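You operate a simulated robot arm through the tools that you are given. There is no shell and no other tool. Be economical: measure what you need, move in short steps, check, and stop when the job is done.

The job below is to be done with a simulated two-armed robot. You get a single attempt, and the scene is never put back.

TASK
Unstrap the kit carton and open its two outer flaps for a check.
Fine: Let the strap off to 0 by the release pad before the tongue comes out, or it whips; fingers clear of the tongue meanwhile. Tongue into its rest, tape strip onto its plate.

The check looks at the end state, three seconds after you hand in, the way a careful person would. Anything else that was tipped, shoved, dropped, spilled or broken makes it a failure.

THE ROBOT
Two 7-joint arms with two-finger parallel grippers on one trunk, on a base that drives. Base frame: it is fixed to the floor where the robot stands at the start and does not move with it; the origin is under the middle of the robot, x ahead of it, y to its left, z up. Units: mm, degrees, N and s.
The left shoulder is at the start at [50, 168, 1132], the right one opposite. With the tool pointing down near the work surface each hand reaches from about 100 to 660 mm from the robot's upright axis, wherever it stands, measured 20 degrees to its own side. Places, roughly: export flap [800, -200, 900]; light flap [700, -200, 900]; strip plate top [600, -1300, 800]; tongue rest slot [600, -500, 800]. Payload 1.57 kg a hand.
The TCP of each hand is the grasp point between the finger pads, 30 mm short of the fingertips. In the tool frame z runs along the fingers and y along their closing line. The gripper opens to 80 mm. The fingers are 17 mm wide and 12 mm thick; the gripper's body (40 by 82 mm) begins 80 mm behind the TCP.
Orientation is that of the tool frame in the base frame, as a unit quaternion [w, x, y, z]. With the fingers straight down and closing along the base's y, the tool's x points along the base's -x, its y along +y and its z along -z.

THE INTERFACE
- The arms move only by the tool arm_command. It takes "left_increments", "right_increments" or both (then of equal length, played together; a hand with none holds still); each is a list that holds one entry, the list of rows, each a list of 7 numbers: the shift along the tool's x, y, z in mm, then the turn, a rotation vector about the tool's x, y, z in degrees, then the opening in per cent of the stroke, from 0 (shut) to 100 (fully open). In form: [[[dx, dy, dz, rx, ry, rz, claw], ...]]. A call has 1 to 10 rows; each row shifts and turns the commanded pose from where the row before left it, along the tool's axes as they then stand. Each row takes 0.2 s and may step no farther than 50 mm and 8.6 degrees from the row before; otherwise, or with a gripper value out of range, the whole call is refused. A pose out of reach is approached as far as the arm can. The call stops where the force on the tool passes 40 N (or 10 N more than at its start, if that is more) or the arm is blocked; 0.2 s more then pass. The fingers move at their own pace (about 45 mm/s each) and stop on an object; they squeeze with about 33 N. The grip force told is the motor's: it shows also when the fingers shut on nothing. Time passes only in rows, and 0.2 s behind the last, so rows that do not move let the fingers close. The reply holds the time, the measured pose of the TCP, the force on the tool along the base axes, the opening and the grip force, in the units named above and with some noise, with the torque about the TCP (base axes, N m) and any sound that the robot's microphone picked up, and new pictures: "views" is both (left out), scene, wrist or none (wrist: the cameras of the hands that moved).
- Cameras (640 x 400 px; columns grow to the right, rows downward): "scene" is now at [113.2, -39.5, 1355.8]; the picture's right is [-0.38, -0.93, 0.00], its down [-0.50, 0.20, -0.84] and it looks along [0.78, -0.32, -0.54] (base axes); focal length 288 px, centre (320, 200). "left" rides on the left gripper at [72, 7, -122] in its tool frame; the picture's right is [-0.09, 1.00, 0.00], its down [-0.84, -0.08, -0.54] and it looks along [-0.54, -0.05, 0.84] (tool axes); focal length 238 px, centre (320, 200). "right" rides on the right gripper at [72, -7, -122] in its tool frame; the picture's right is [0.09, 1.00, 0.00], its down [-0.84, 0.08, -0.54] and it looks along [-0.54, 0.05, 0.84] (tool axes); focal length 238 px, centre (320, 200). There is no depth. A picture from a camera that has moved, and an enlarged one, comes with that camera's place and axes in the base frame and with its lens. The place of the scene camera against the robot may be out by one fixed shift of up to 18 mm in any direction.
- move_column(by): slides the trunk up (or, below 0, down) by that many mm; the arms and the scene camera ride with it, the base frame stays. It gives what a move gives, with no picture.
- drive_base(legs): drives the robot by 1 to 6 legs, each [ahead, left, turn to the left] in mm, mm and degrees, along the robot's own axes; the way and the turn of a leg run together, so that a leg with both is an arc; at most 1500 mm and 180 degrees a leg. The arms and the cameras ride along, it lands a little off, and it stops where it bumps. It gives what a move gives, and a new picture of the scene camera.
- turn_head(pan, tilt): turns the head with the scene camera to pan (to the left, within 80 degrees either way) and tilt (down, from -29 to 69), counted from straight ahead of the robot. It gives what a move gives, and a new picture of the scene camera.
- close_up(camera, box): a new picture of the part [left, top, right, bottom] of that camera's present view, enlarged. The clock stands still meanwhile.
- hand_in(): hands the job in; it is judged then, once.

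Go step by step. Nothing tells you exact positions but the pictures and the camera data: compare them with the known pose of the tool, close in by small moves and look again before you grip or let go. The budget is 120 turns and 260 pictures, counting those below and the enlarged ones. Unless the task says otherwise, let go and move clear before handing in.

The tools are called by a JSON object that holds its "name" and its "arguments". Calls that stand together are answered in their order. arm_command: Moves the arms, as the interface text tells. Its arguments: {"type":"object","properties":{"left_increments":{"type":"array","items":{"type":"array","items":{"type":"array","items":{"type":"number"}}}},"right_increments":{"type":"array","items":{"type":"array","items":{"type":"array","items":{"type":"number"}}}},"views":{"type":"string","enum":["both","scene","wrist","none"]}},"required":[]} The other tools are called the same way: move_column (by) slides the trunk up or down; drive_base (legs) drives the base; turn_head (pan, tilt) turns the head that bears the scene camera; close_up (camera, box) takes an enlarged picture of a part of a camera's view; hand_in () hands the job in.

At the start:

```text
clock: 0.0
left_eef_pos: [411.5, 13.1, 1197.8]
left_ee_rot: [0.0, -0.001, 1.0, 0.0]
left_ft_force: [0.3, -0.2, 0.2]
left_moment: [0.01, 0.03, 0.0]
left_grip_width: 80.1
left_finger_force: 0.1
right_eef_pos: [428.1, -374.7, 1146.6]
right_ee_rot: [0.0, 0.001, 1.0, 0.0]
right_ft_force: [1.1, -0.5, -0.2]
right_moment: [0.01, -0.04, -0.01]
right_grip_width: 80.1
right_finger_force: 0.0
trunk travel left (down, up): [-300.0, 143.0]
robot x, y, heading: [1.7, 2.0, -0.1]
head pan, tilt: [-22.1, 32.8]
```

scene: 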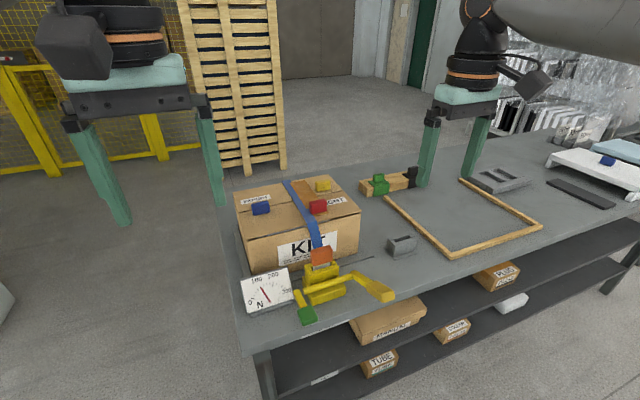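
right: 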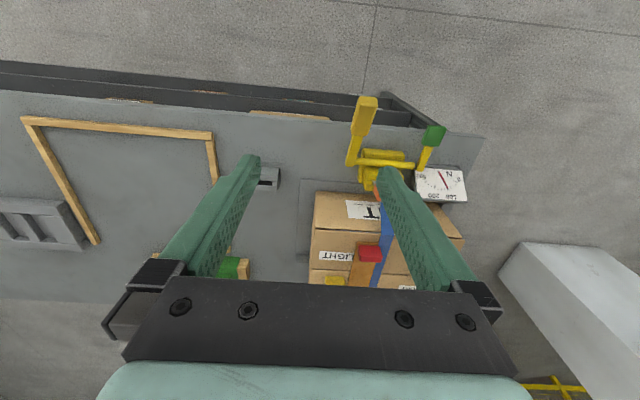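
left: 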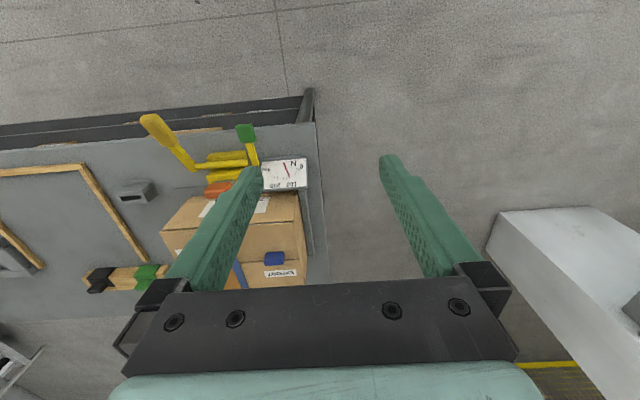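

I see the strapped carton with a ratchet (yellow), a dial gauge in N, a green release pad, and several fixtures on the bench. First I look closer.

{"name": "close_up", "arguments": {"camera": "scene", "box": [220, 160, 420, 340]}}

{"name": "close_up", "arguments": {"camera": "scene", "box": [350, 120, 640, 300]}}

{"name": "close_up", "arguments": {"camera": "right", "box": [240, 80, 500, 300]}}

```text
2.22 times, centred on (320, 250) of scene
camera zoom: at [113.2, -39.5, 1355.8], right [-0.38, -0.93, 0.0], down [-0.5, 0.2, -0.84], along [0.78, -0.32, -0.54], focal length 640 px, centre (320, 89)
```

zoom: 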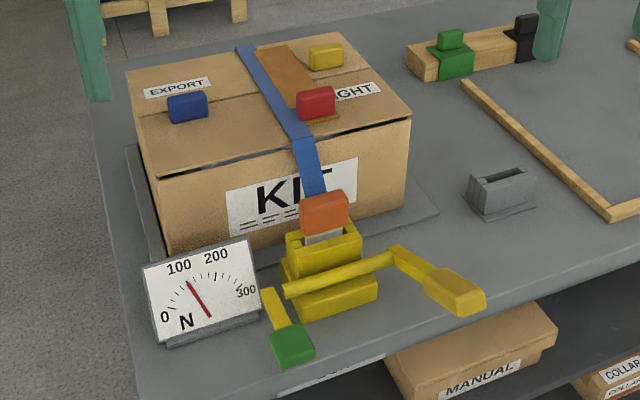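

```text
2.21 times, centred on (495, 210) of scene
camera zoom: at [113.2, -39.5, 1355.8], right [-0.38, -0.93, 0.0], down [-0.5, 0.2, -0.84], along [0.78, -0.32, -0.54], focal length 636 px, centre (-66, 178)
```

zoom: 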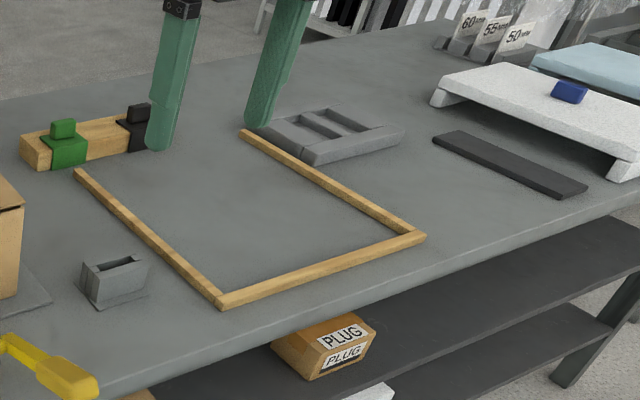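

```text
1.82 times, centred on (370, 190) of right
camera zoom: at [356.1, -382.1, 1269.5], right [-0.09, 1.0, 0.0], down [0.84, 0.08, 0.54], along [0.54, 0.05, -0.84], focal length 433 px, centre (229, 218)
```

zoom: 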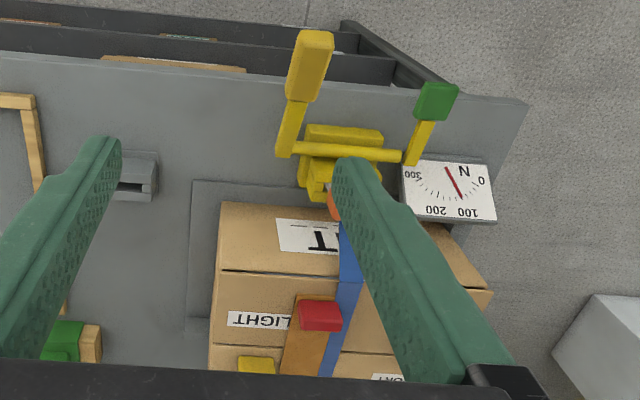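

The dark bar far right at about [592,-1283] is the strip plate, and the grey slot at about [570,-465] is the tongue rest. I turn the head to the carton and zoom in for details.

{"name": "turn_head", "arguments": {"pan": -12, "tilt": 42}}

{"name": "close_up", "arguments": {"camera": "scene", "box": [210, 110, 370, 210]}}

{"name": "close_up", "arguments": {"camera": "scene", "box": [210, 190, 370, 290]}}

```text
clock: 0.7
left_eef_pos: [411.0, 14.1, 1196.8]
left_ee_rot: [0.0, -0.002, 1.0, 0.0]
left_ft_force: [0.1, 0.2, 0.3]
left_moment: [0.03, 0.03, 0.01]
left_grip_width: 80.0
left_finger_force: 0.0
right_eef_pos: [426.6, -375.4, 1146.3]
right_ee_rot: [0.0, 0.001, 1.0, 0.0]
right_ft_force: [0.1, 0.6, 0.1]
right_moment: [-0.03, 0.01, -0.02]
right_grip_width: 79.9
right_finger_force: 0.0
trunk travel left (down, up): [-300.0, 143.0]
robot x, y, heading: [-1.3, -0.7, 0.1]
head pan, tilt: [-12.0, 42.0]
camera scene: at [112.4, -23.3, 1342.0], right [-0.21, -0.98, 0.0], down [-0.65, 0.14, -0.74], along [0.73, -0.15, -0.67], focal length 288 px, centre (320, 200)
```

scene: 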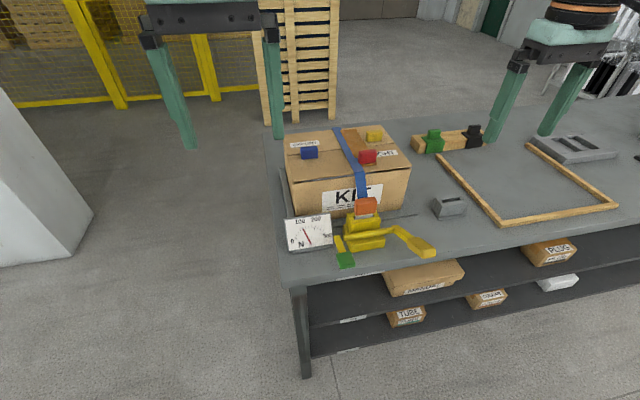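

```text
4.00 times, centred on (290, 160) of scene
camera zoom: at [112.4, -23.3, 1342.0], right [-0.21, -0.98, 0.0], down [-0.65, 0.14, -0.74], along [0.73, -0.15, -0.67], focal length 1152 px, centre (440, 360)
```

zoom: 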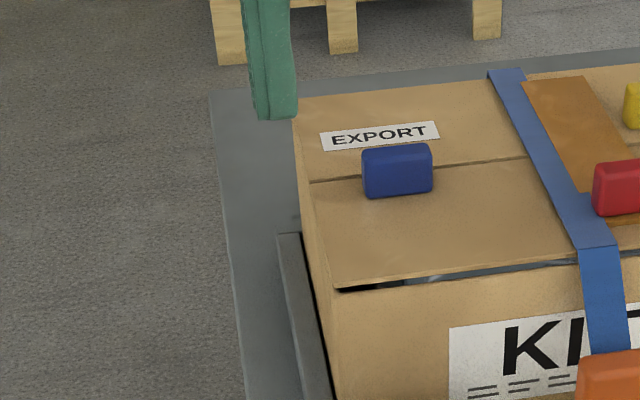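

```text
4.00 times, centred on (290, 240) of scene
camera zoom: at [112.4, -23.3, 1342.0], right [-0.21, -0.98, 0.0], down [-0.65, 0.14, -0.74], along [0.73, -0.15, -0.67], focal length 1152 px, centre (440, 40)
```

zoom: 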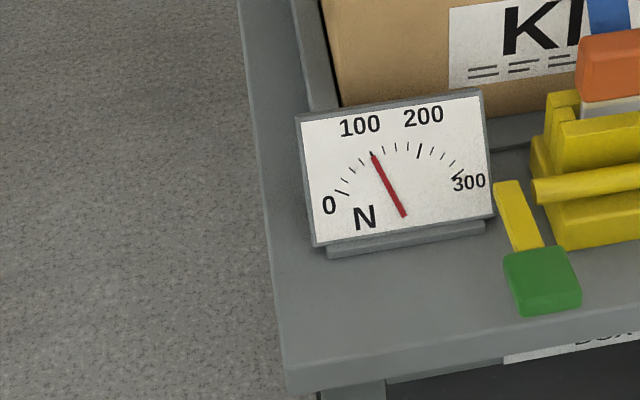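

{"name": "close_up", "arguments": {"camera": "scene", "box": [290, 110, 450, 210]}}

{"name": "close_up", "arguments": {"camera": "scene", "box": [310, 180, 470, 280]}}

{"name": "close_up", "arguments": {"camera": "right", "box": [290, 180, 450, 280]}}

```text
4.00 times, centred on (370, 160) of scene
camera zoom: at [112.4, -23.3, 1342.0], right [-0.21, -0.98, 0.0], down [-0.65, 0.14, -0.74], along [0.73, -0.15, -0.67], focal length 1152 px, centre (120, 360)
```

zoom: 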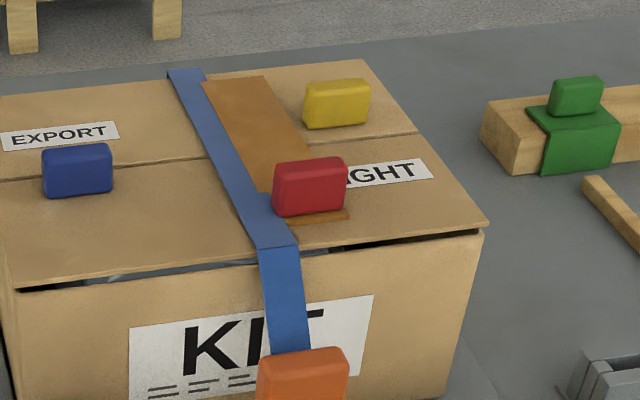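

```text
4.00 times, centred on (390, 230) of scene
camera zoom: at [112.4, -23.3, 1342.0], right [-0.21, -0.98, 0.0], down [-0.65, 0.14, -0.74], along [0.73, -0.15, -0.67], focal length 1152 px, centre (40, 80)
```

zoom: 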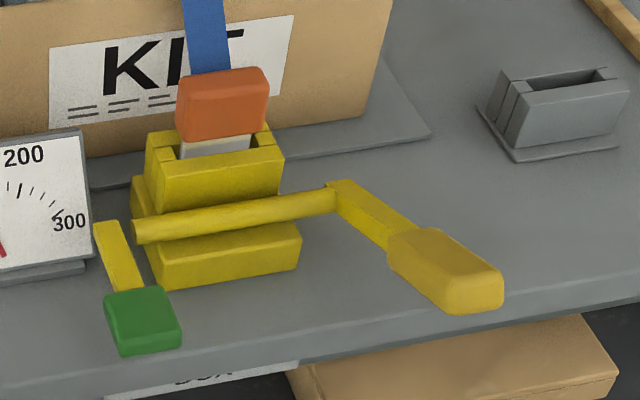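

```text
4.00 times, centred on (370, 230) of right
camera zoom: at [356.1, -382.0, 1269.5], right [-0.09, 1.0, 0.0], down [0.84, 0.08, 0.54], along [0.54, 0.05, -0.84], focal length 953 px, centre (120, 80)
```

zoom: 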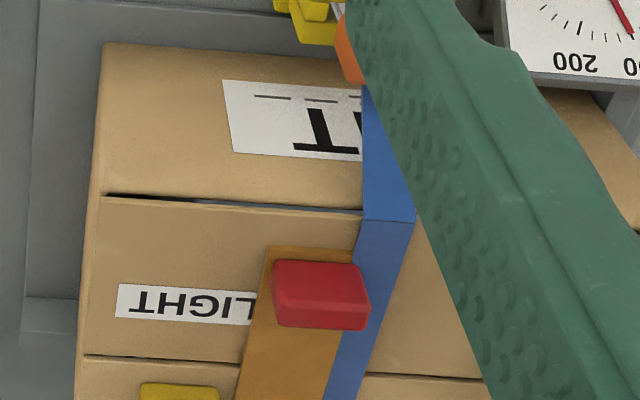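

The carton has a near flap (blue knob) and a far flap (yellow knob). The tape strip carries the red knob, the tongue is orange, and the release pad is green at about [473,-154,828]. I bring the shut right hand above the pad and move the left hand away.

{"name": "arm_command", "arguments": {"right_increments": [[[-7.7, 36.8, 24, 0, 0, 0, 0], [-7.7, 36.8, 24, 0, 0, 0, 0], [-7.7, 36.8, 24, 0, 0, 0, 0], [-7.7, 36.8, 24, 0, 0, 0, 0], [-7.7, 36.8, 24, 0, 0, 0, 0], [-7.7, 36.8, 24, 0, 0, 0, 0], [0, 0, 0, 0, 0, 0, 0]]], "left_increments": [[[0, 20, 0, 0, 0, 0, 100], [0, 20, 0, 0, 0, 0, 100], [0, 20, 0, 0, 0, 0, 100], [0, 20, 0, 0, 0, 0, 100], [0, 20, 0, 0, 0, 0, 100], [0, 20, 0, 0, 0, 0, 100], [0, 0, 0, 0, 0, 0, 100]]]}}

```text
clock: 2.3
left_eef_pos: [410.4, 133.5, 1196.9]
left_ee_rot: [0.0, -0.001, 1.0, 0.0]
left_ft_force: [0.1, 0.5, 0.4]
left_moment: [-0.01, -0.04, 0.02]
left_grip_width: 80.0
left_finger_force: 0.1
right_eef_pos: [471.9, -159.5, 1002.7]
right_ee_rot: [0.002, 0.001, 1.0, 0.001]
right_ft_force: [0.2, 0.3, 0.5]
right_moment: [-0.02, -0.02, -0.01]
right_grip_width: 0.0
right_finger_force: 21.2
right hand out of reach, approached as far as the arm can: row 6
trunk travel left (down, up): [-300.0, 143.0]
robot x, y, heading: [1.3, -0.3, -0.0]
head pan, tilt: [-12.0, 42.0]
camera scene: at [112.2, -23.5, 1342.0], right [-0.21, -0.98, 0.0], down [-0.65, 0.14, -0.74], along [0.73, -0.15, -0.67], focal length 288 px, centre (320, 200)
camera right: at [399.2, -165.5, 1125.2], right [-0.09, 1.0, 0.0], down [0.84, 0.07, 0.54], along [0.54, 0.05, -0.84], focal length 238 px, centre (320, 200)
camera left: at [336.9, 142.2, 1318.7], right [0.09, 1.0, 0.0], down [0.84, -0.08, 0.54], along [0.54, -0.05, -0.84], focal length 238 px, centre (320, 200)
```

scene: 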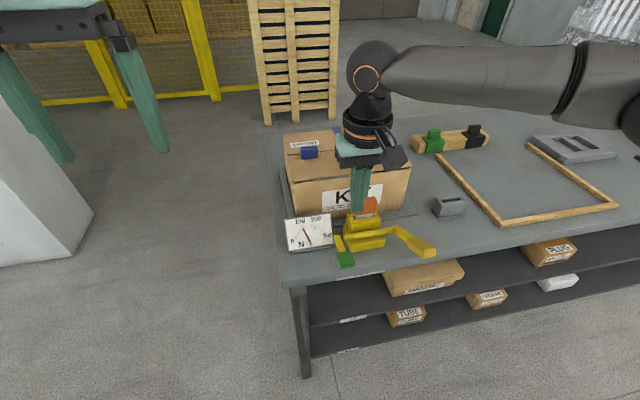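
right: 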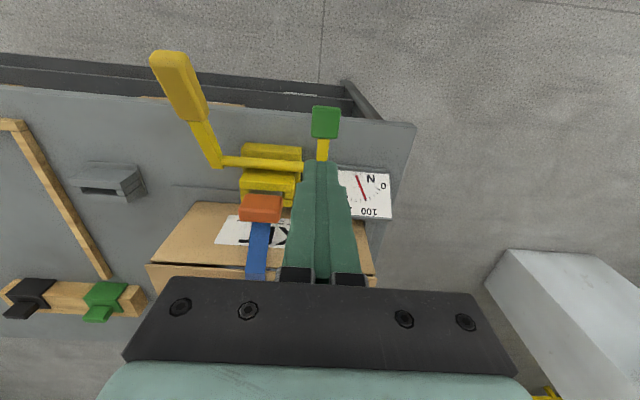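
left: 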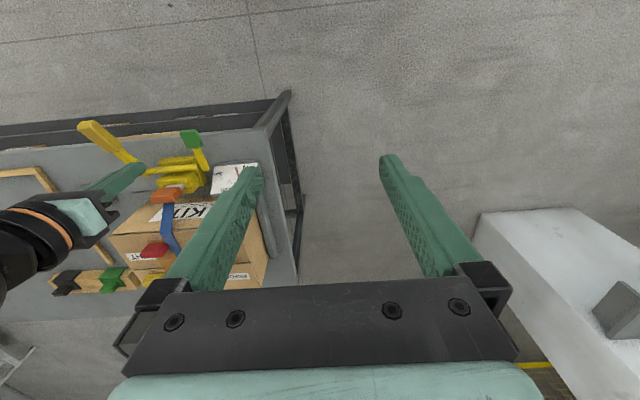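

The pad is at about [479,-150,820] by the two wrist views. I go lower and recheck alignment.

{"name": "arm_command", "arguments": {"right_increments": [[[-2, 3, 30, 0, 0, 0, 0], [-2, 3, 30, 0, 0, 0, 0], [-2, 3, 30, 0, 0, 0, 0], [-1, 0, 20, 0, 0, 0, 0], [0, 0, 0, 0, 0, 0, 0]]]}}

{"name": "close_up", "arguments": {"camera": "scene", "box": [270, 170, 430, 270]}}

```text
clock: 3.5
left_eef_pos: [410.9, 133.8, 1197.4]
left_ee_rot: [0.0, -0.001, 1.0, 0.001]
left_ft_force: [-0.5, 0.1, 0.1]
left_moment: [-0.01, 0.03, 0.01]
left_grip_width: 80.1
left_finger_force: 0.0
right_eef_pos: [456.5, -175.1, 903.1]
right_ee_rot: [0.001, 0.002, 1.0, -0.001]
right_ft_force: [-0.5, 0.2, -0.3]
right_moment: [-0.01, -0.02, -0.04]
right_grip_width: 0.0
right_finger_force: 22.2
right hand out of reach, approached as far as the arm can: row 1, 2, 3, 4
trunk travel left (down, up): [-300.0, 143.0]
robot x, y, heading: [2.8, 0.4, -0.0]
head pan, tilt: [-12.0, 42.0]
camera scene: at [112.4, -23.3, 1342.0], right [-0.21, -0.98, 0.0], down [-0.65, 0.14, -0.74], along [0.73, -0.15, -0.67], focal length 288 px, centre (320, 200)
camera right: at [384.3, -182.7, 1026.3], right [-0.09, 1.0, 0.0], down [0.84, 0.08, 0.54], along [0.54, 0.05, -0.84], focal length 238 px, centre (320, 200)
```

scene: 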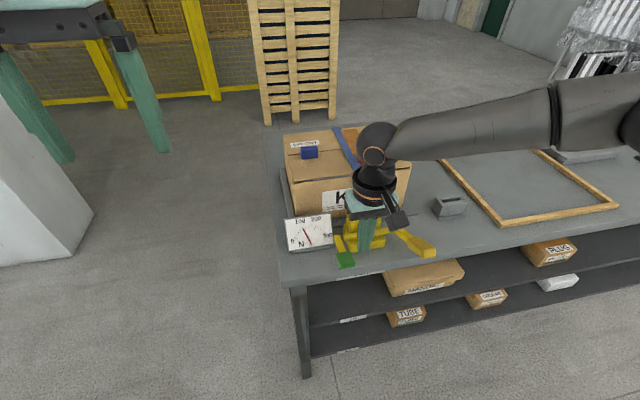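
right: 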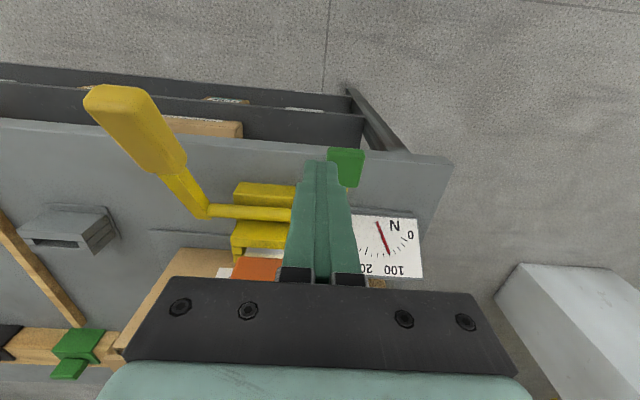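

```text
4.00 times, centred on (350, 220) of scene
camera zoom: at [112.4, -23.3, 1342.0], right [-0.21, -0.98, 0.0], down [-0.65, 0.14, -0.74], along [0.73, -0.15, -0.67], focal length 1152 px, centre (200, 120)
```

zoom: 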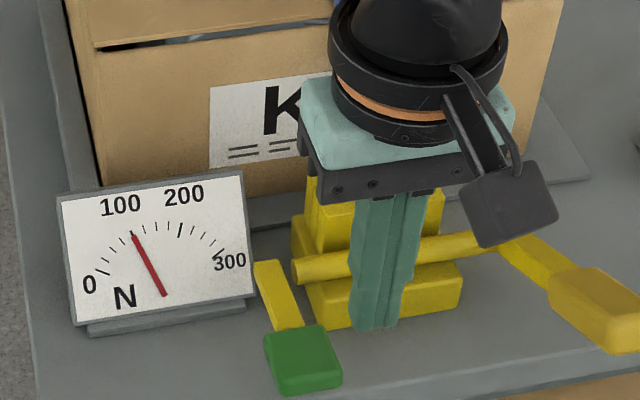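

The arm is cramped there (elbow far out), so I back it off upward and look down at the base-to-bench clearance before driving.

{"name": "arm_command", "arguments": {"right_increments": [[[0, -5, -40, 0, 0, 0, 0], [0, -15, -40, 0, 0, 0, 0], [0, -40, -25, 0, 0, 0, 0], [5, -45, -10, 0, 0, 0, 0], [5, -45, -10, 0, 0, 0, 0], [0, 0, 0, 0, 0, 0, 0]]], "views": "none"}}

{"name": "turn_head", "arguments": {"pan": -10, "tilt": 69}}

```text
clock: 4.9
left_eef_pos: [410.6, 133.3, 1196.9]
left_ee_rot: [0.001, -0.001, 1.0, 0.0]
left_ft_force: [-0.6, 0.6, 0.8]
left_moment: [0.0, 0.02, 0.02]
left_grip_width: 79.9
left_finger_force: 0.1
right_eef_pos: [446.1, -327.6, 1026.9]
right_ee_rot: [0.0, 0.0, 1.0, -0.001]
right_ft_force: [0.3, 0.2, 1.0]
right_moment: [0.01, -0.03, 0.0]
right_grip_width: 0.0
right_finger_force: 21.2
trunk travel left (down, up): [-300.0, 143.0]
robot x, y, heading: [-0.7, -2.7, -0.2]
head pan, tilt: [-12.0, 42.0]
```

```text
clock: 5.8
left_eef_pos: [410.6, 134.1, 1196.4]
left_ee_rot: [0.0, -0.001, 1.0, 0.0]
left_ft_force: [-0.5, 0.5, 0.2]
left_moment: [0.02, 0.02, 0.0]
left_grip_width: 80.2
left_finger_force: 0.0
right_eef_pos: [445.5, -325.9, 1028.3]
right_ee_rot: [0.0, 0.001, 1.0, 0.0]
right_ft_force: [-0.7, 0.2, 0.6]
right_moment: [0.01, 0.0, -0.01]
right_grip_width: 0.1
right_finger_force: 21.3
trunk travel left (down, up): [-300.0, 143.0]
robot x, y, heading: [-1.9, 1.1, -0.2]
head pan, tilt: [-10.0, 68.8]
camera scene: at [85.7, -15.6, 1308.8], right [-0.17, -0.98, 0.0], down [-0.92, 0.16, -0.36], along [0.36, -0.06, -0.93], focal length 288 px, centre (320, 200)
```

scene: 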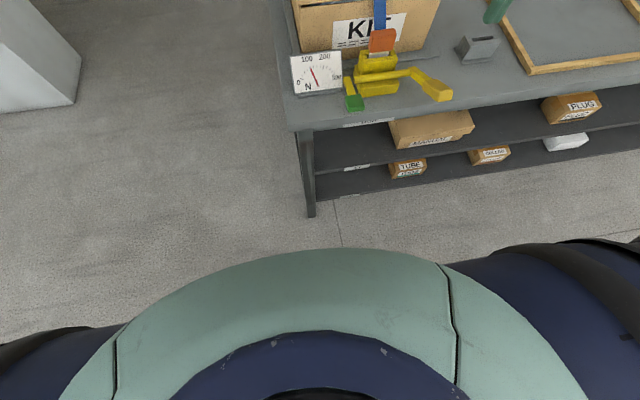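

The base itself is hidden but the bench leg is at about x=524 and the edge near 460. I shift the robot left so the right hand works further out on its own side, with a small step ahead.

{"name": "drive_base", "arguments": {"legs": [[0, 150, 0], [60, 0, 0]]}}

{"name": "turn_head", "arguments": {"pan": -25, "tilt": 50}}

```text
clock: 8.4
left_eef_pos: [471.3, 284.8, 1196.7]
left_ee_rot: [0.0, -0.001, 1.0, 0.0]
left_ft_force: [-0.3, 0.3, -0.6]
left_moment: [0.0, 0.02, -0.03]
left_grip_width: 80.0
left_finger_force: 0.0
right_eef_pos: [505.7, -176.8, 1026.7]
right_ee_rot: [0.001, 0.0, 1.0, 0.0]
right_ft_force: [0.5, 0.7, -0.2]
right_moment: [0.03, 0.01, -0.02]
right_grip_width: 0.1
right_finger_force: 20.6
trunk travel left (down, up): [-300.0, 143.0]
robot x, y, heading: [56.3, 149.9, -0.1]
head pan, tilt: [-10.0, 68.8]
camera scene: at [146.1, 134.4, 1308.7], right [-0.17, -0.98, 0.0], down [-0.92, 0.16, -0.36], along [0.36, -0.06, -0.93], focal length 288 px, centre (320, 200)
```

scene: 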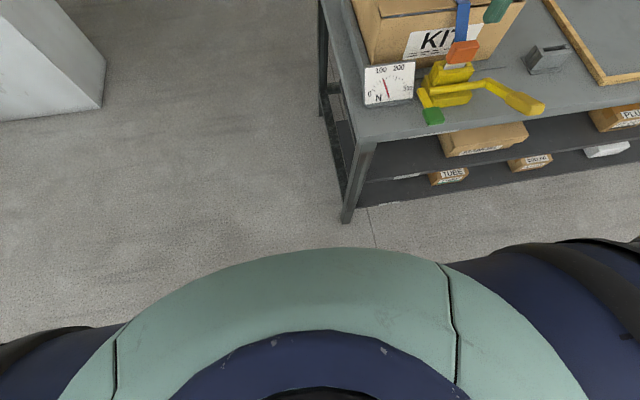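

```text
clock: 9.2
left_eef_pos: [469.9, 285.0, 1196.5]
left_ee_rot: [0.0, 0.0, 1.0, 0.0]
left_ft_force: [0.8, -0.1, 0.5]
left_moment: [0.02, 0.01, -0.02]
left_grip_width: 79.9
left_finger_force: 0.1
right_eef_pos: [505.7, -175.8, 1028.5]
right_ee_rot: [0.0, 0.0, 1.0, 0.001]
right_ft_force: [-0.4, 0.2, -0.2]
right_moment: [0.0, 0.03, 0.01]
right_grip_width: 0.0
right_finger_force: 21.0
trunk travel left (down, up): [-300.0, 143.0]
robot x, y, heading: [59.3, 150.8, -0.0]
head pan, tilt: [-25.0, 50.0]
camera scene: at [160.0, 111.7, 1330.7], right [-0.42, -0.91, 0.0], down [-0.7, 0.32, -0.64], along [0.58, -0.27, -0.77], focal length 288 px, centre (320, 200)
```

scene: 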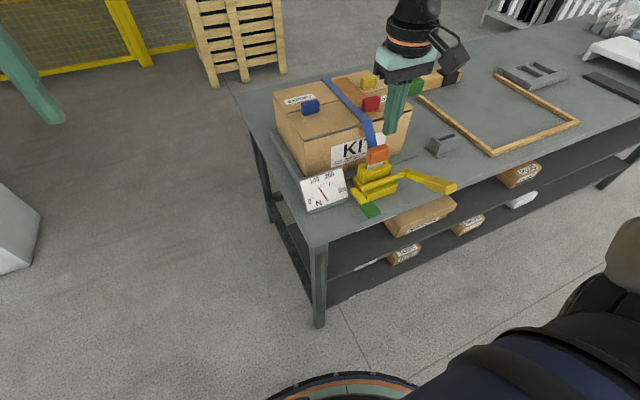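

{"name": "arm_command", "arguments": {"right_increments": [[[9, 9, 20, 0, 0, 0, 0], [9, 9, 20, 0, 0, 0, 0], [9, 8, 20, 0, 0, 0, 0], [0, 0, 30, 0, 0, 0, 0], [0, 0, 33, 0, 0, 0, 0], [0, 0, 0, 0, 0, 0, 0]]]}}

{"name": "close_up", "arguments": {"camera": "scene", "box": [290, 140, 450, 240]}}

```text
clock: 10.6
left_eef_pos: [470.9, 284.9, 1195.7]
left_ee_rot: [0.0, -0.001, 1.0, 0.0]
left_ft_force: [0.4, 0.6, -0.7]
left_moment: [0.02, -0.02, -0.02]
left_grip_width: 80.2
left_finger_force: 0.0
right_eef_pos: [478.8, -150.6, 903.9]
right_ee_rot: [0.0, -0.001, 1.0, 0.0]
right_ft_force: [0.5, 0.0, 0.0]
right_moment: [0.03, -0.02, -0.01]
right_grip_width: 0.3
right_finger_force: 21.6
trunk travel left (down, up): [-300.0, 143.0]
robot x, y, heading: [60.2, 153.3, -0.0]
head pan, tilt: [-25.0, 50.0]
camera scene: at [159.8, 111.7, 1330.8], right [-0.42, -0.91, 0.0], down [-0.69, 0.32, -0.64], along [0.58, -0.27, -0.77], focal length 288 px, centre (320, 200)
camera right: at [406.9, -156.1, 1027.6], right [-0.09, 1.0, 0.0], down [0.84, 0.08, 0.54], along [0.54, 0.05, -0.84], focal length 238 px, centre (320, 200)
```

scene: 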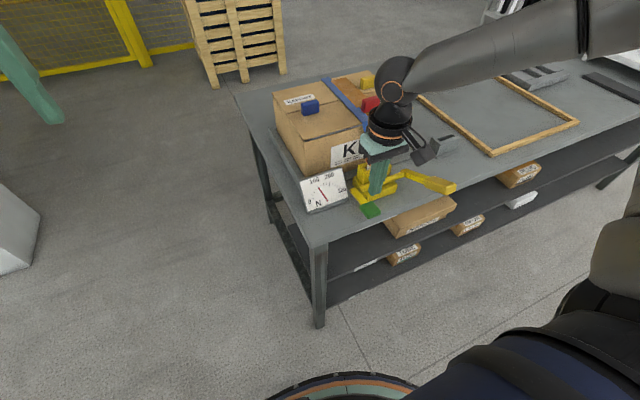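
right: 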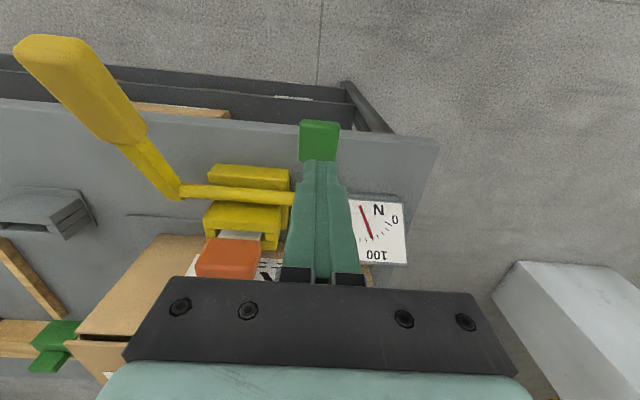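

```text
4.00 times, centred on (370, 190) of scene
camera zoom: at [159.8, 111.7, 1330.8], right [-0.42, -0.91, 0.0], down [-0.69, 0.32, -0.64], along [0.58, -0.27, -0.77], focal length 1152 px, centre (120, 240)
```

zoom: 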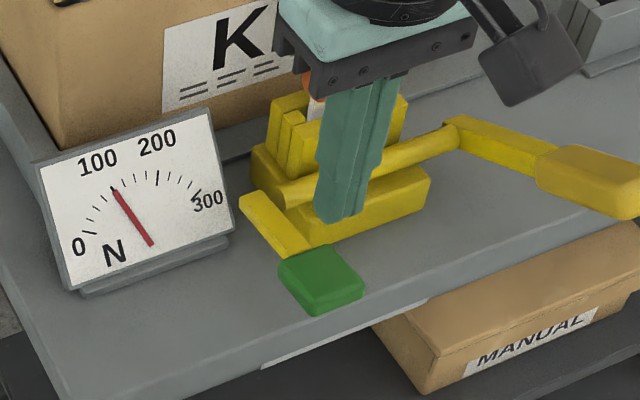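

Alignment above the pad is good; I go down in small rows until contact.

{"name": "arm_command", "arguments": {"right_increments": [[[0, 0, 10, 0, 0, 0, 0], [0, 0, 10, 0, 0, 0, 0], [0, 0, 8, 0, 0, 0, 0], [0, 0, 5, 0, 0, 0, 0], [0, 0, 5, 0, 0, 0, 0], [0, 0, 5, 0, 0, 0, 0]]], "views": "none"}}

{"name": "close_up", "arguments": {"camera": "scene", "box": [290, 140, 450, 240]}}

```text
clock: 12.0
left_eef_pos: [469.6, 285.5, 1196.7]
left_ee_rot: [0.0, -0.001, 1.0, 0.0]
left_ft_force: [0.2, -0.2, -0.4]
left_moment: [0.03, 0.0, -0.05]
left_grip_width: 80.0
left_finger_force: 0.1
right_eef_pos: [478.8, -148.5, 862.4]
right_ee_rot: [0.0, 0.001, 1.0, 0.0]
right_ft_force: [-0.1, 0.2, -0.1]
right_moment: [0.01, 0.02, -0.02]
right_grip_width: 0.1
right_finger_force: 21.2
trunk travel left (down, up): [-300.0, 143.0]
robot x, y, heading: [61.8, 152.6, -0.1]
head pan, tilt: [-25.0, 50.0]
```

```text
4.00 times, centred on (370, 190) of scene
camera zoom: at [160.0, 111.6, 1330.7], right [-0.42, -0.91, 0.0], down [-0.69, 0.32, -0.64], along [0.58, -0.27, -0.77], focal length 1152 px, centre (120, 240)
```

zoom: 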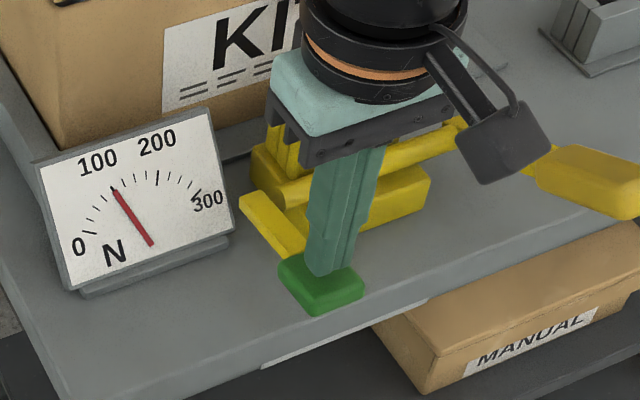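

{"name": "arm_command", "arguments": {"right_increments": [[[4, 0, 3, 0, 0, 0, 0], [0, 0, 3, 0, 0, 0, 0], [0, 0, 3, 0, 0, 0, 0], [0, 0, 3, 0, 0, 0, 0], [0, 0, 0, 0, 0, 0, 0]]], "views": "none"}}

{"name": "close_up", "arguments": {"camera": "scene", "box": [290, 140, 450, 240]}}

```text
clock: 13.2
left_eef_pos: [470.2, 285.3, 1196.8]
left_ee_rot: [-0.001, 0.0, 1.0, 0.001]
left_ft_force: [-0.4, -0.9, -0.8]
left_moment: [-0.01, -0.03, 0.0]
left_grip_width: 80.1
left_finger_force: 0.0
right_eef_pos: [473.9, -150.2, 850.4]
right_ee_rot: [0.001, 0.0, 1.0, 0.0]
right_ft_force: [-0.2, -1.2, 1.9]
right_moment: [-0.04, 0.07, -0.01]
right_grip_width: 0.0
right_finger_force: 20.8
trunk travel left (down, up): [-300.0, 143.0]
robot x, y, heading: [59.2, 150.8, -0.0]
head pan, tilt: [-25.0, 50.0]
```

```text
4.00 times, centred on (370, 190) of scene
camera zoom: at [159.8, 111.7, 1330.8], right [-0.42, -0.91, 0.0], down [-0.69, 0.32, -0.64], along [0.58, -0.27, -0.77], focal length 1152 px, centre (120, 240)
```

zoom: 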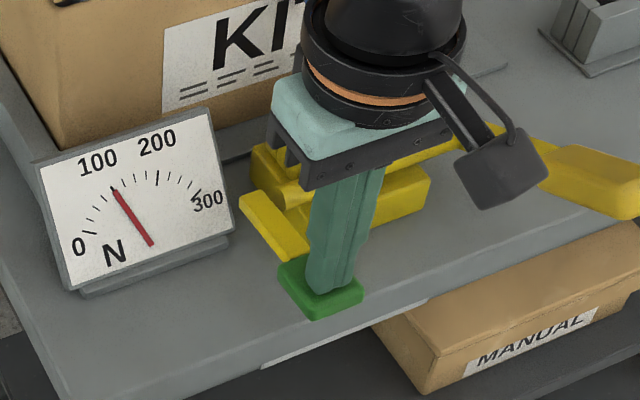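

Contact just begins (about 2 N). I press further, a little at a time.

{"name": "arm_command", "arguments": {"right_increments": [[[0, 0, 2, 0, 0, 0, 0], [0, 0, 2, 0, 0, 0, 0], [0, 0, 2, 0, 0, 0, 0], [0, 0, 0, 0, 0, 0, 0]]], "views": "none"}}

{"name": "close_up", "arguments": {"camera": "scene", "box": [290, 140, 450, 240]}}

```text
clock: 14.2
left_eef_pos: [469.5, 284.9, 1197.6]
left_ee_rot: [-0.001, -0.001, 1.0, 0.0]
left_ft_force: [-0.2, -0.7, 0.3]
left_moment: [-0.01, -0.02, 0.01]
left_grip_width: 79.8
left_finger_force: 0.0
right_eef_pos: [474.2, -149.3, 843.0]
right_ee_rot: [0.0, 0.0, 1.0, 0.0]
right_ft_force: [-0.9, -0.3, 2.7]
right_moment: [0.05, 0.03, -0.03]
right_grip_width: 0.0
right_finger_force: 21.7
trunk travel left (down, up): [-300.0, 143.0]
robot x, y, heading: [61.2, 151.9, -0.2]
head pan, tilt: [-25.0, 50.0]
```

```text
4.00 times, centred on (370, 190) of scene
camera zoom: at [159.7, 111.8, 1330.8], right [-0.42, -0.91, 0.0], down [-0.69, 0.32, -0.64], along [0.58, -0.27, -0.77], focal length 1152 px, centre (120, 240)
```

zoom: 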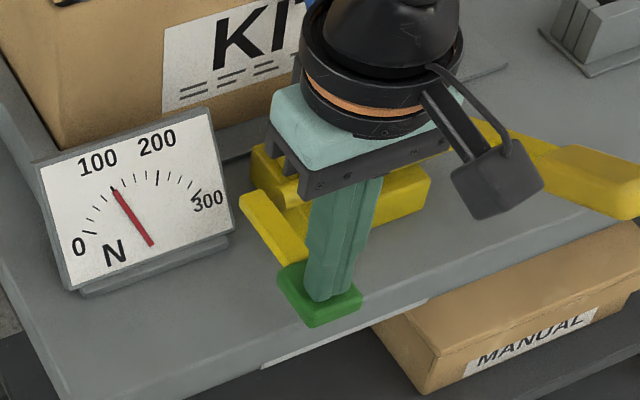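

{"name": "arm_command", "arguments": {"right_increments": [[[0, 0, 2, 0, 0, 0, 0], [0, 0, 2, 0, 0, 0, 0], [0, 0, 2, 0, 0, 0, 0], [0, 0, 0, 0, 0, 0, 0], [0, 0, 0, 0, 0, 0, 0]]], "views": "none"}}

{"name": "close_up", "arguments": {"camera": "scene", "box": [290, 140, 450, 240]}}

```text
clock: 15.4
left_eef_pos: [469.4, 283.7, 1197.5]
left_ee_rot: [0.0, -0.001, 1.0, 0.0]
left_ft_force: [1.0, -1.0, 0.7]
left_moment: [-0.01, -0.01, -0.02]
left_grip_width: 79.8
left_finger_force: 0.0
right_eef_pos: [474.7, -149.2, 837.2]
right_ee_rot: [0.0, 0.0, 1.0, -0.001]
right_ft_force: [-0.8, 0.2, 3.4]
right_moment: [-0.01, 0.02, -0.03]
right_grip_width: 0.1
right_finger_force: 21.0
trunk travel left (down, up): [-300.0, 143.0]
robot x, y, heading: [53.7, 151.1, -0.1]
head pan, tilt: [-25.0, 50.0]
```

```text
4.00 times, centred on (370, 190) of scene
camera zoom: at [159.6, 111.8, 1330.8], right [-0.42, -0.91, 0.0], down [-0.69, 0.32, -0.64], along [0.58, -0.27, -0.77], focal length 1152 px, centre (120, 240)
```

zoom: 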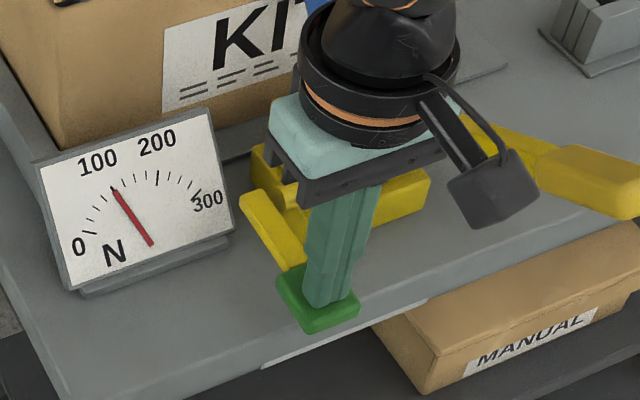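

{"name": "arm_command", "arguments": {"right_increments": [[[0, 0, 3, 0, 0, 0, 0], [0, 0, 3, 0, 0, 0, 0], [0, 0, 3, 0, 0, 0, 0], [0, 0, 0, 0, 0, 0, 0], [0, 0, 0, 0, 0, 0, 0]]], "views": "none"}}

{"name": "close_up", "arguments": {"camera": "scene", "box": [290, 140, 450, 240]}}

```text
clock: 16.6
left_eef_pos: [469.3, 284.5, 1196.1]
left_ee_rot: [0.0, -0.001, 1.0, -0.001]
left_ft_force: [0.6, 0.2, 0.1]
left_moment: [-0.01, -0.02, 0.01]
left_grip_width: 79.9
left_finger_force: 0.0
right_eef_pos: [474.5, -150.6, 828.4]
right_ee_rot: [0.0, 0.0, 1.0, 0.0]
right_ft_force: [-1.0, 0.9, 3.5]
right_moment: [0.01, -0.03, 0.04]
right_grip_width: 0.1
right_finger_force: 21.4
trunk travel left (down, up): [-300.0, 143.0]
robot x, y, heading: [59.4, 147.7, 0.1]
head pan, tilt: [-25.0, 50.0]
```

```text
4.00 times, centred on (370, 190) of scene
camera zoom: at [159.6, 111.9, 1330.8], right [-0.42, -0.91, 0.0], down [-0.69, 0.32, -0.64], along [0.58, -0.27, -0.77], focal length 1152 px, centre (120, 240)
```

zoom: 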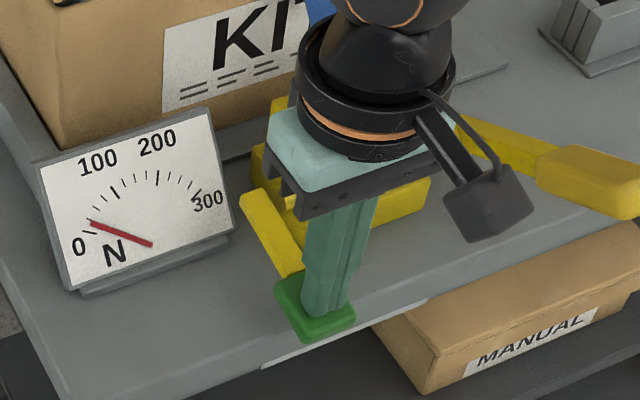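

The gauge is dropping fast. I hold the pad down until it reads 0.

{"name": "arm_command", "arguments": {"right_increments": [[[0, 0, 2, 0, 0, 0, 0], [0, 0, 0, 0, 0, 0, 0], [0, 0, 0, 0, 0, 0, 0], [0, 0, 0, 0, 0, 0, 0], [0, 0, 0, 0, 0, 0, 0], [0, 0, 0, 0, 0, 0, 0]]], "views": "none"}}

{"name": "close_up", "arguments": {"camera": "scene", "box": [290, 140, 450, 240]}}

```text
clock: 18.0
left_eef_pos: [469.4, 284.4, 1196.6]
left_ee_rot: [0.001, -0.001, 1.0, 0.0]
left_ft_force: [-0.4, -0.7, -0.9]
left_moment: [0.0, -0.03, -0.03]
left_grip_width: 80.0
left_finger_force: 0.0
right_eef_pos: [474.9, -149.6, 827.3]
right_ee_rot: [0.0, 0.0, 1.0, -0.001]
right_ft_force: [0.3, -1.4, 10.4]
right_moment: [-0.08, -0.15, -0.06]
right_grip_width: 0.0
right_finger_force: 21.6
trunk travel left (down, up): [-300.0, 143.0]
robot x, y, heading: [58.2, 147.6, 0.0]
head pan, tilt: [-25.0, 50.0]
```

```text
4.00 times, centred on (370, 190) of scene
camera zoom: at [159.2, 112.0, 1330.9], right [-0.42, -0.91, 0.0], down [-0.69, 0.32, -0.64], along [0.58, -0.27, -0.77], focal length 1152 px, centre (120, 240)
```

zoom: 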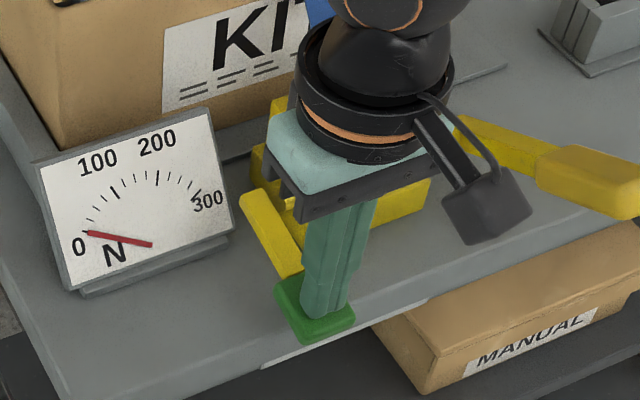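

It reads 0. I raise the hand off the pad, up and toward the robot's side, and check the gauge stays at 0.

{"name": "arm_command", "arguments": {"right_increments": [[[0, 0, 0, 0, 0, 0, 0], [0, 0, 0, 0, 0, 0, 0], [0, 0, -10, 0, 0, 0, 0], [0, 0, -30, 0, 0, 0, 0], [0, 0, -40, 0, 0, 0, 0], [0, 0, -40, 0, 0, 0, 0], [0, 0, -40, 0, 0, 0, 0], [10, -20, -40, 0, 0, 0, 0], [0, 0, 0, 0, 0, 0, 100]]], "views": "wrist"}}

{"name": "close_up", "arguments": {"camera": "scene", "box": [270, 120, 430, 220]}}

```text
clock: 20.0
left_eef_pos: [469.2, 284.5, 1196.6]
left_ee_rot: [0.0, -0.001, 1.0, 0.001]
left_ft_force: [-0.7, -0.5, -0.2]
left_moment: [0.02, -0.02, 0.0]
left_grip_width: 79.9
left_finger_force: 0.0
right_eef_pos: [464.4, -169.8, 1028.3]
right_ee_rot: [0.0, 0.0, 1.0, 0.0]
right_ft_force: [0.0, 0.9, 0.5]
right_moment: [-0.02, 0.03, 0.03]
right_grip_width: 31.8
right_finger_force: 0.2
trunk travel left (down, up): [-300.0, 143.0]
robot x, y, heading: [64.4, 149.8, 0.2]
head pan, tilt: [-25.0, 50.0]
camera right: at [393.9, -176.6, 1150.8], right [-0.09, 1.0, 0.0], down [0.84, 0.08, 0.54], along [0.54, 0.05, -0.84], focal length 238 px, centre (320, 200)
```

right: 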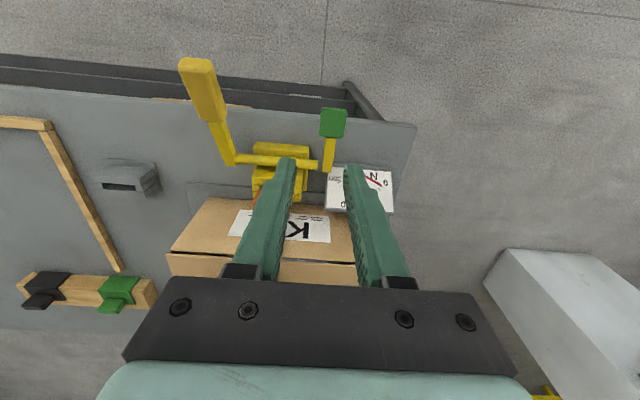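

```text
4.00 times, centred on (350, 170) of scene
camera zoom: at [160.2, 111.8, 1330.7], right [-0.42, -0.91, 0.0], down [-0.69, 0.32, -0.64], along [0.58, -0.27, -0.77], focal length 1152 px, centre (200, 320)
```

zoom: 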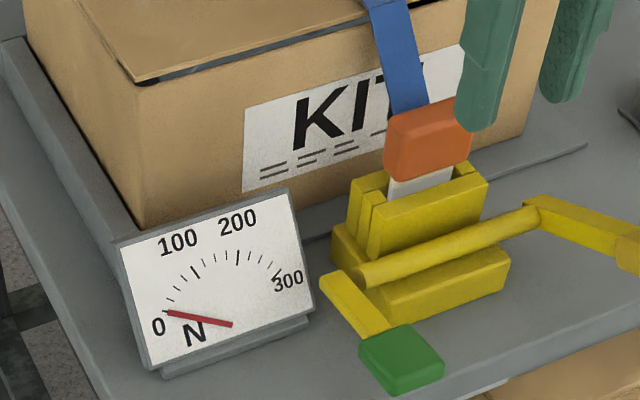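

Strap stays at 0. Tongue top is near [580,-226,870] and its grip is about 55 mm wide along y. I reposition the base so that tongue and rest both fall in the right hand's reach.

{"name": "drive_base", "arguments": {"legs": [[0, -150, 0], [60, 0, 0]]}}

{"name": "close_up", "arguments": {"camera": "right", "box": [200, 60, 440, 210]}}

```text
clock: 22.5
left_eef_pos: [531.2, 132.6, 1195.2]
left_ee_rot: [0.0, -0.001, 1.0, 0.0]
left_ft_force: [0.2, 0.3, -0.2]
left_moment: [0.01, 0.03, -0.02]
left_grip_width: 79.7
left_finger_force: 0.2
right_eef_pos: [525.3, -320.1, 1026.5]
right_ee_rot: [0.0, -0.001, 1.0, 0.0]
right_ft_force: [0.2, 0.3, -0.2]
right_moment: [-0.02, 0.01, 0.0]
right_grip_width: 80.0
right_finger_force: 0.1
trunk travel left (down, up): [-300.0, 143.0]
robot x, y, heading: [119.2, -4.5, -0.2]
head pan, tilt: [-25.0, 50.0]
camera scene: at [220.8, -38.7, 1330.6], right [-0.42, -0.91, 0.0], down [-0.7, 0.32, -0.64], along [0.58, -0.27, -0.77], focal length 288 px, centre (320, 200)
```

scene: 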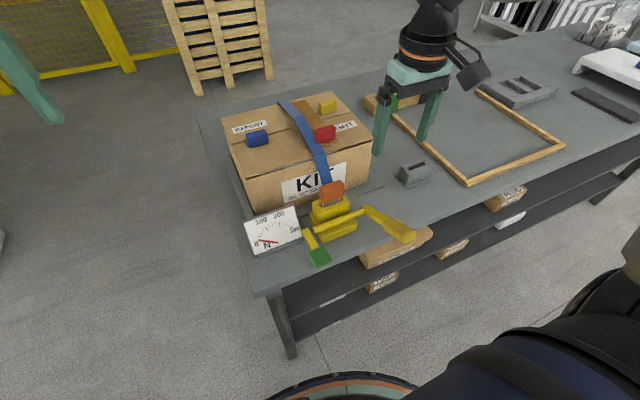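

```text
2.67 times, centred on (320, 135) of right
camera zoom: at [454.5, -326.9, 1150.2], right [-0.09, 1.0, 0.0], down [0.84, 0.08, 0.54], along [0.54, 0.05, -0.84], focal length 636 px, centre (320, 373)
```

zoom: 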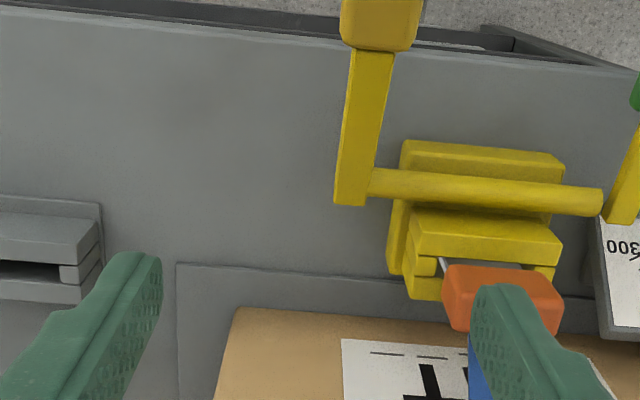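

{"name": "arm_command", "arguments": {"right_increments": [[[-15, 24, 10, 0, 0, 0, 100], [-14, 24, 10, 0, 0, 0, 100], [-14, 24, 20, 0, 0, 0, 100], [-13, 23, 20, 0, 0, 0, 100], [0, 0, 0, 0, 0, 0, 100]]], "views": "wrist"}}

{"name": "close_up", "arguments": {"camera": "scene", "box": [250, 130, 410, 230]}}

```text
clock: 23.7
left_eef_pos: [529.8, 132.9, 1197.6]
left_ee_rot: [0.0, -0.001, 1.0, -0.001]
left_ft_force: [0.3, 0.2, 0.3]
left_moment: [0.03, 0.02, -0.02]
left_grip_width: 80.1
left_finger_force: 0.1
right_eef_pos: [582.5, -225.7, 967.2]
right_ee_rot: [0.0, 0.0, 1.0, 0.001]
right_ft_force: [-0.2, 0.6, -0.1]
right_moment: [-0.03, -0.02, 0.0]
right_grip_width: 80.1
right_finger_force: 0.1
trunk travel left (down, up): [-300.0, 143.0]
robot x, y, heading: [117.4, -4.6, 0.1]
head pan, tilt: [-25.0, 50.0]
camera right: at [511.2, -232.0, 1090.0], right [-0.09, 1.0, 0.0], down [0.84, 0.08, 0.54], along [0.54, 0.05, -0.84], focal length 238 px, centre (320, 200)
```

right: 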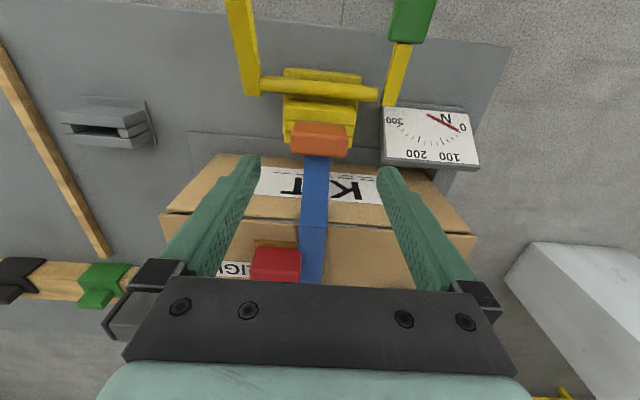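

```text
4.00 times, centred on (330, 180) of scene
camera zoom: at [219.7, -38.8, 1330.8], right [-0.42, -0.91, 0.0], down [-0.69, 0.32, -0.64], along [0.58, -0.27, -0.77], focal length 1152 px, centre (280, 280)
```

zoom: 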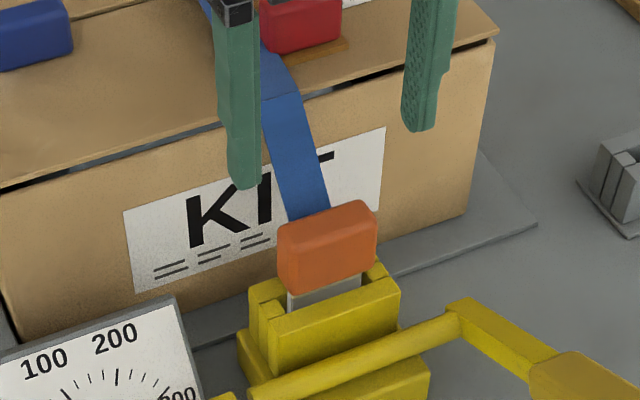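

Well aligned on the tongue. I lower to just around the orange grip with open fingers.

{"name": "arm_command", "arguments": {"right_increments": [[[0, 0, 25, 0, 0, 0, 100], [0, 0, 25, 0, 0, 0, 100], [0, 0, 20, 0, 0, 0, 100], [0, 0, 15, 0, 0, 0, 100], [0, 0, 0, 0, 0, 0, 100]]], "views": "wrist"}}

{"name": "close_up", "arguments": {"camera": "scene", "box": [270, 150, 390, 225]}}

```text
clock: 24.9
left_eef_pos: [529.4, 133.8, 1195.8]
left_ee_rot: [0.001, -0.001, 1.0, 0.0]
left_ft_force: [0.2, -0.8, 0.3]
left_moment: [-0.01, -0.03, 0.0]
left_grip_width: 80.2
left_finger_force: 0.1
right_eef_pos: [581.7, -224.3, 882.1]
right_ee_rot: [0.0, 0.0, 1.0, 0.0]
right_ft_force: [-1.6, -0.9, 0.5]
right_moment: [0.0, 0.01, -0.01]
right_grip_width: 79.8
right_finger_force: 0.0
trunk travel left (down, up): [-300.0, 143.0]
robot x, y, heading: [122.1, -1.7, -0.2]
head pan, tilt: [-25.0, 50.0]
camera right: at [510.4, -232.0, 1005.2], right [-0.09, 1.0, 0.0], down [0.84, 0.08, 0.54], along [0.54, 0.05, -0.84], focal length 238 px, centre (320, 200)
```

right: 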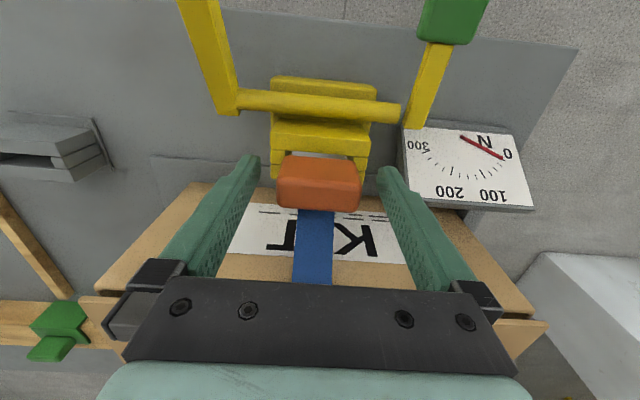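

```text
5.33 times, centred on (330, 188) of scene
camera zoom: at [219.9, -38.7, 1330.8], right [-0.42, -0.91, 0.0], down [-0.69, 0.32, -0.64], along [0.58, -0.27, -0.77], focal length 1536 px, centre (267, 267)
```

zoom: 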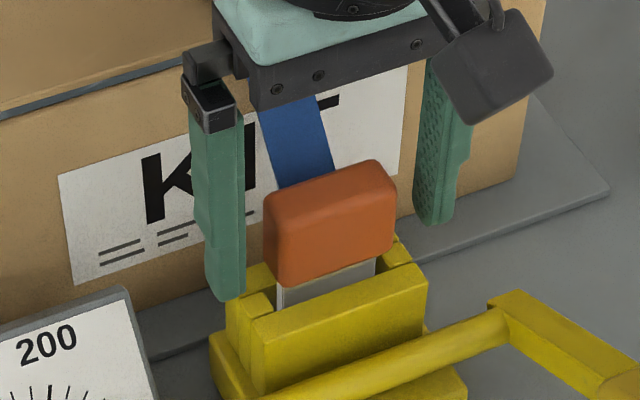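

The fingertips reach the bottom of the orange grip, clear of the buckle. I close.

{"name": "arm_command", "arguments": {"right_increments": [[[0, 0, 0, 0, 0, 0, 0], [0, 0, 0, 0, 0, 0, 0], [0, 0, 0, 0, 0, 0, 0], [0, 0, 0, 0, 0, 0, 0]]], "views": "wrist"}}

{"name": "close_up", "arguments": {"camera": "scene", "box": [230, 130, 390, 230]}}

```text
clock: 25.9
left_eef_pos: [529.8, 135.7, 1197.6]
left_ee_rot: [0.001, -0.001, 1.0, -0.001]
left_ft_force: [-0.1, -0.2, 0.6]
left_moment: [-0.01, -0.04, 0.01]
left_grip_width: 79.8
left_finger_force: 0.1
right_eef_pos: [582.4, -223.6, 882.5]
right_ee_rot: [0.0, 0.0, 1.0, 0.001]
right_ft_force: [0.7, 0.2, -0.1]
right_moment: [0.02, 0.04, 0.02]
right_grip_width: 50.9
right_finger_force: 32.8
trunk travel left (down, up): [-300.0, 143.0]
robot x, y, heading: [120.7, 2.3, 0.3]
head pan, tilt: [-25.0, 50.0]
camera right: at [510.5, -232.1, 1005.3], right [-0.09, 1.0, 0.0], down [0.84, 0.08, 0.54], along [0.54, 0.05, -0.84], focal length 238 px, centre (320, 200)
```

right: 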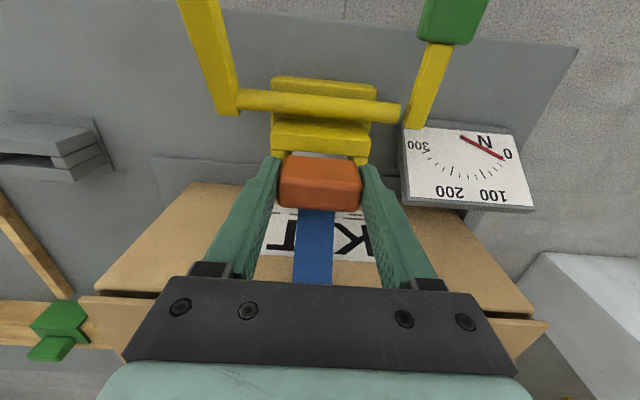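

```text
4.00 times, centred on (310, 180) of scene
camera zoom: at [220.0, -38.8, 1330.7], right [-0.42, -0.91, 0.0], down [-0.69, 0.32, -0.64], along [0.58, -0.27, -0.77], focal length 1152 px, centre (360, 280)
```

zoom: 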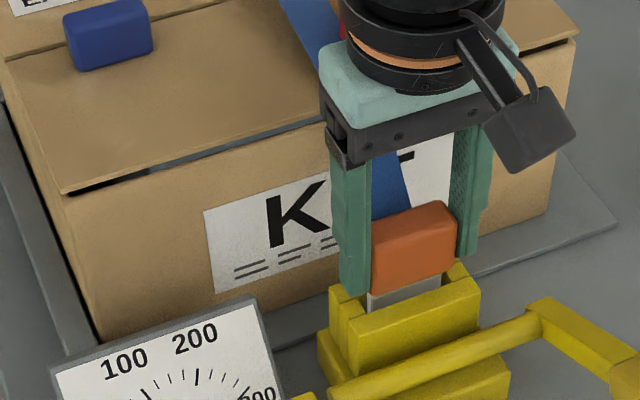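

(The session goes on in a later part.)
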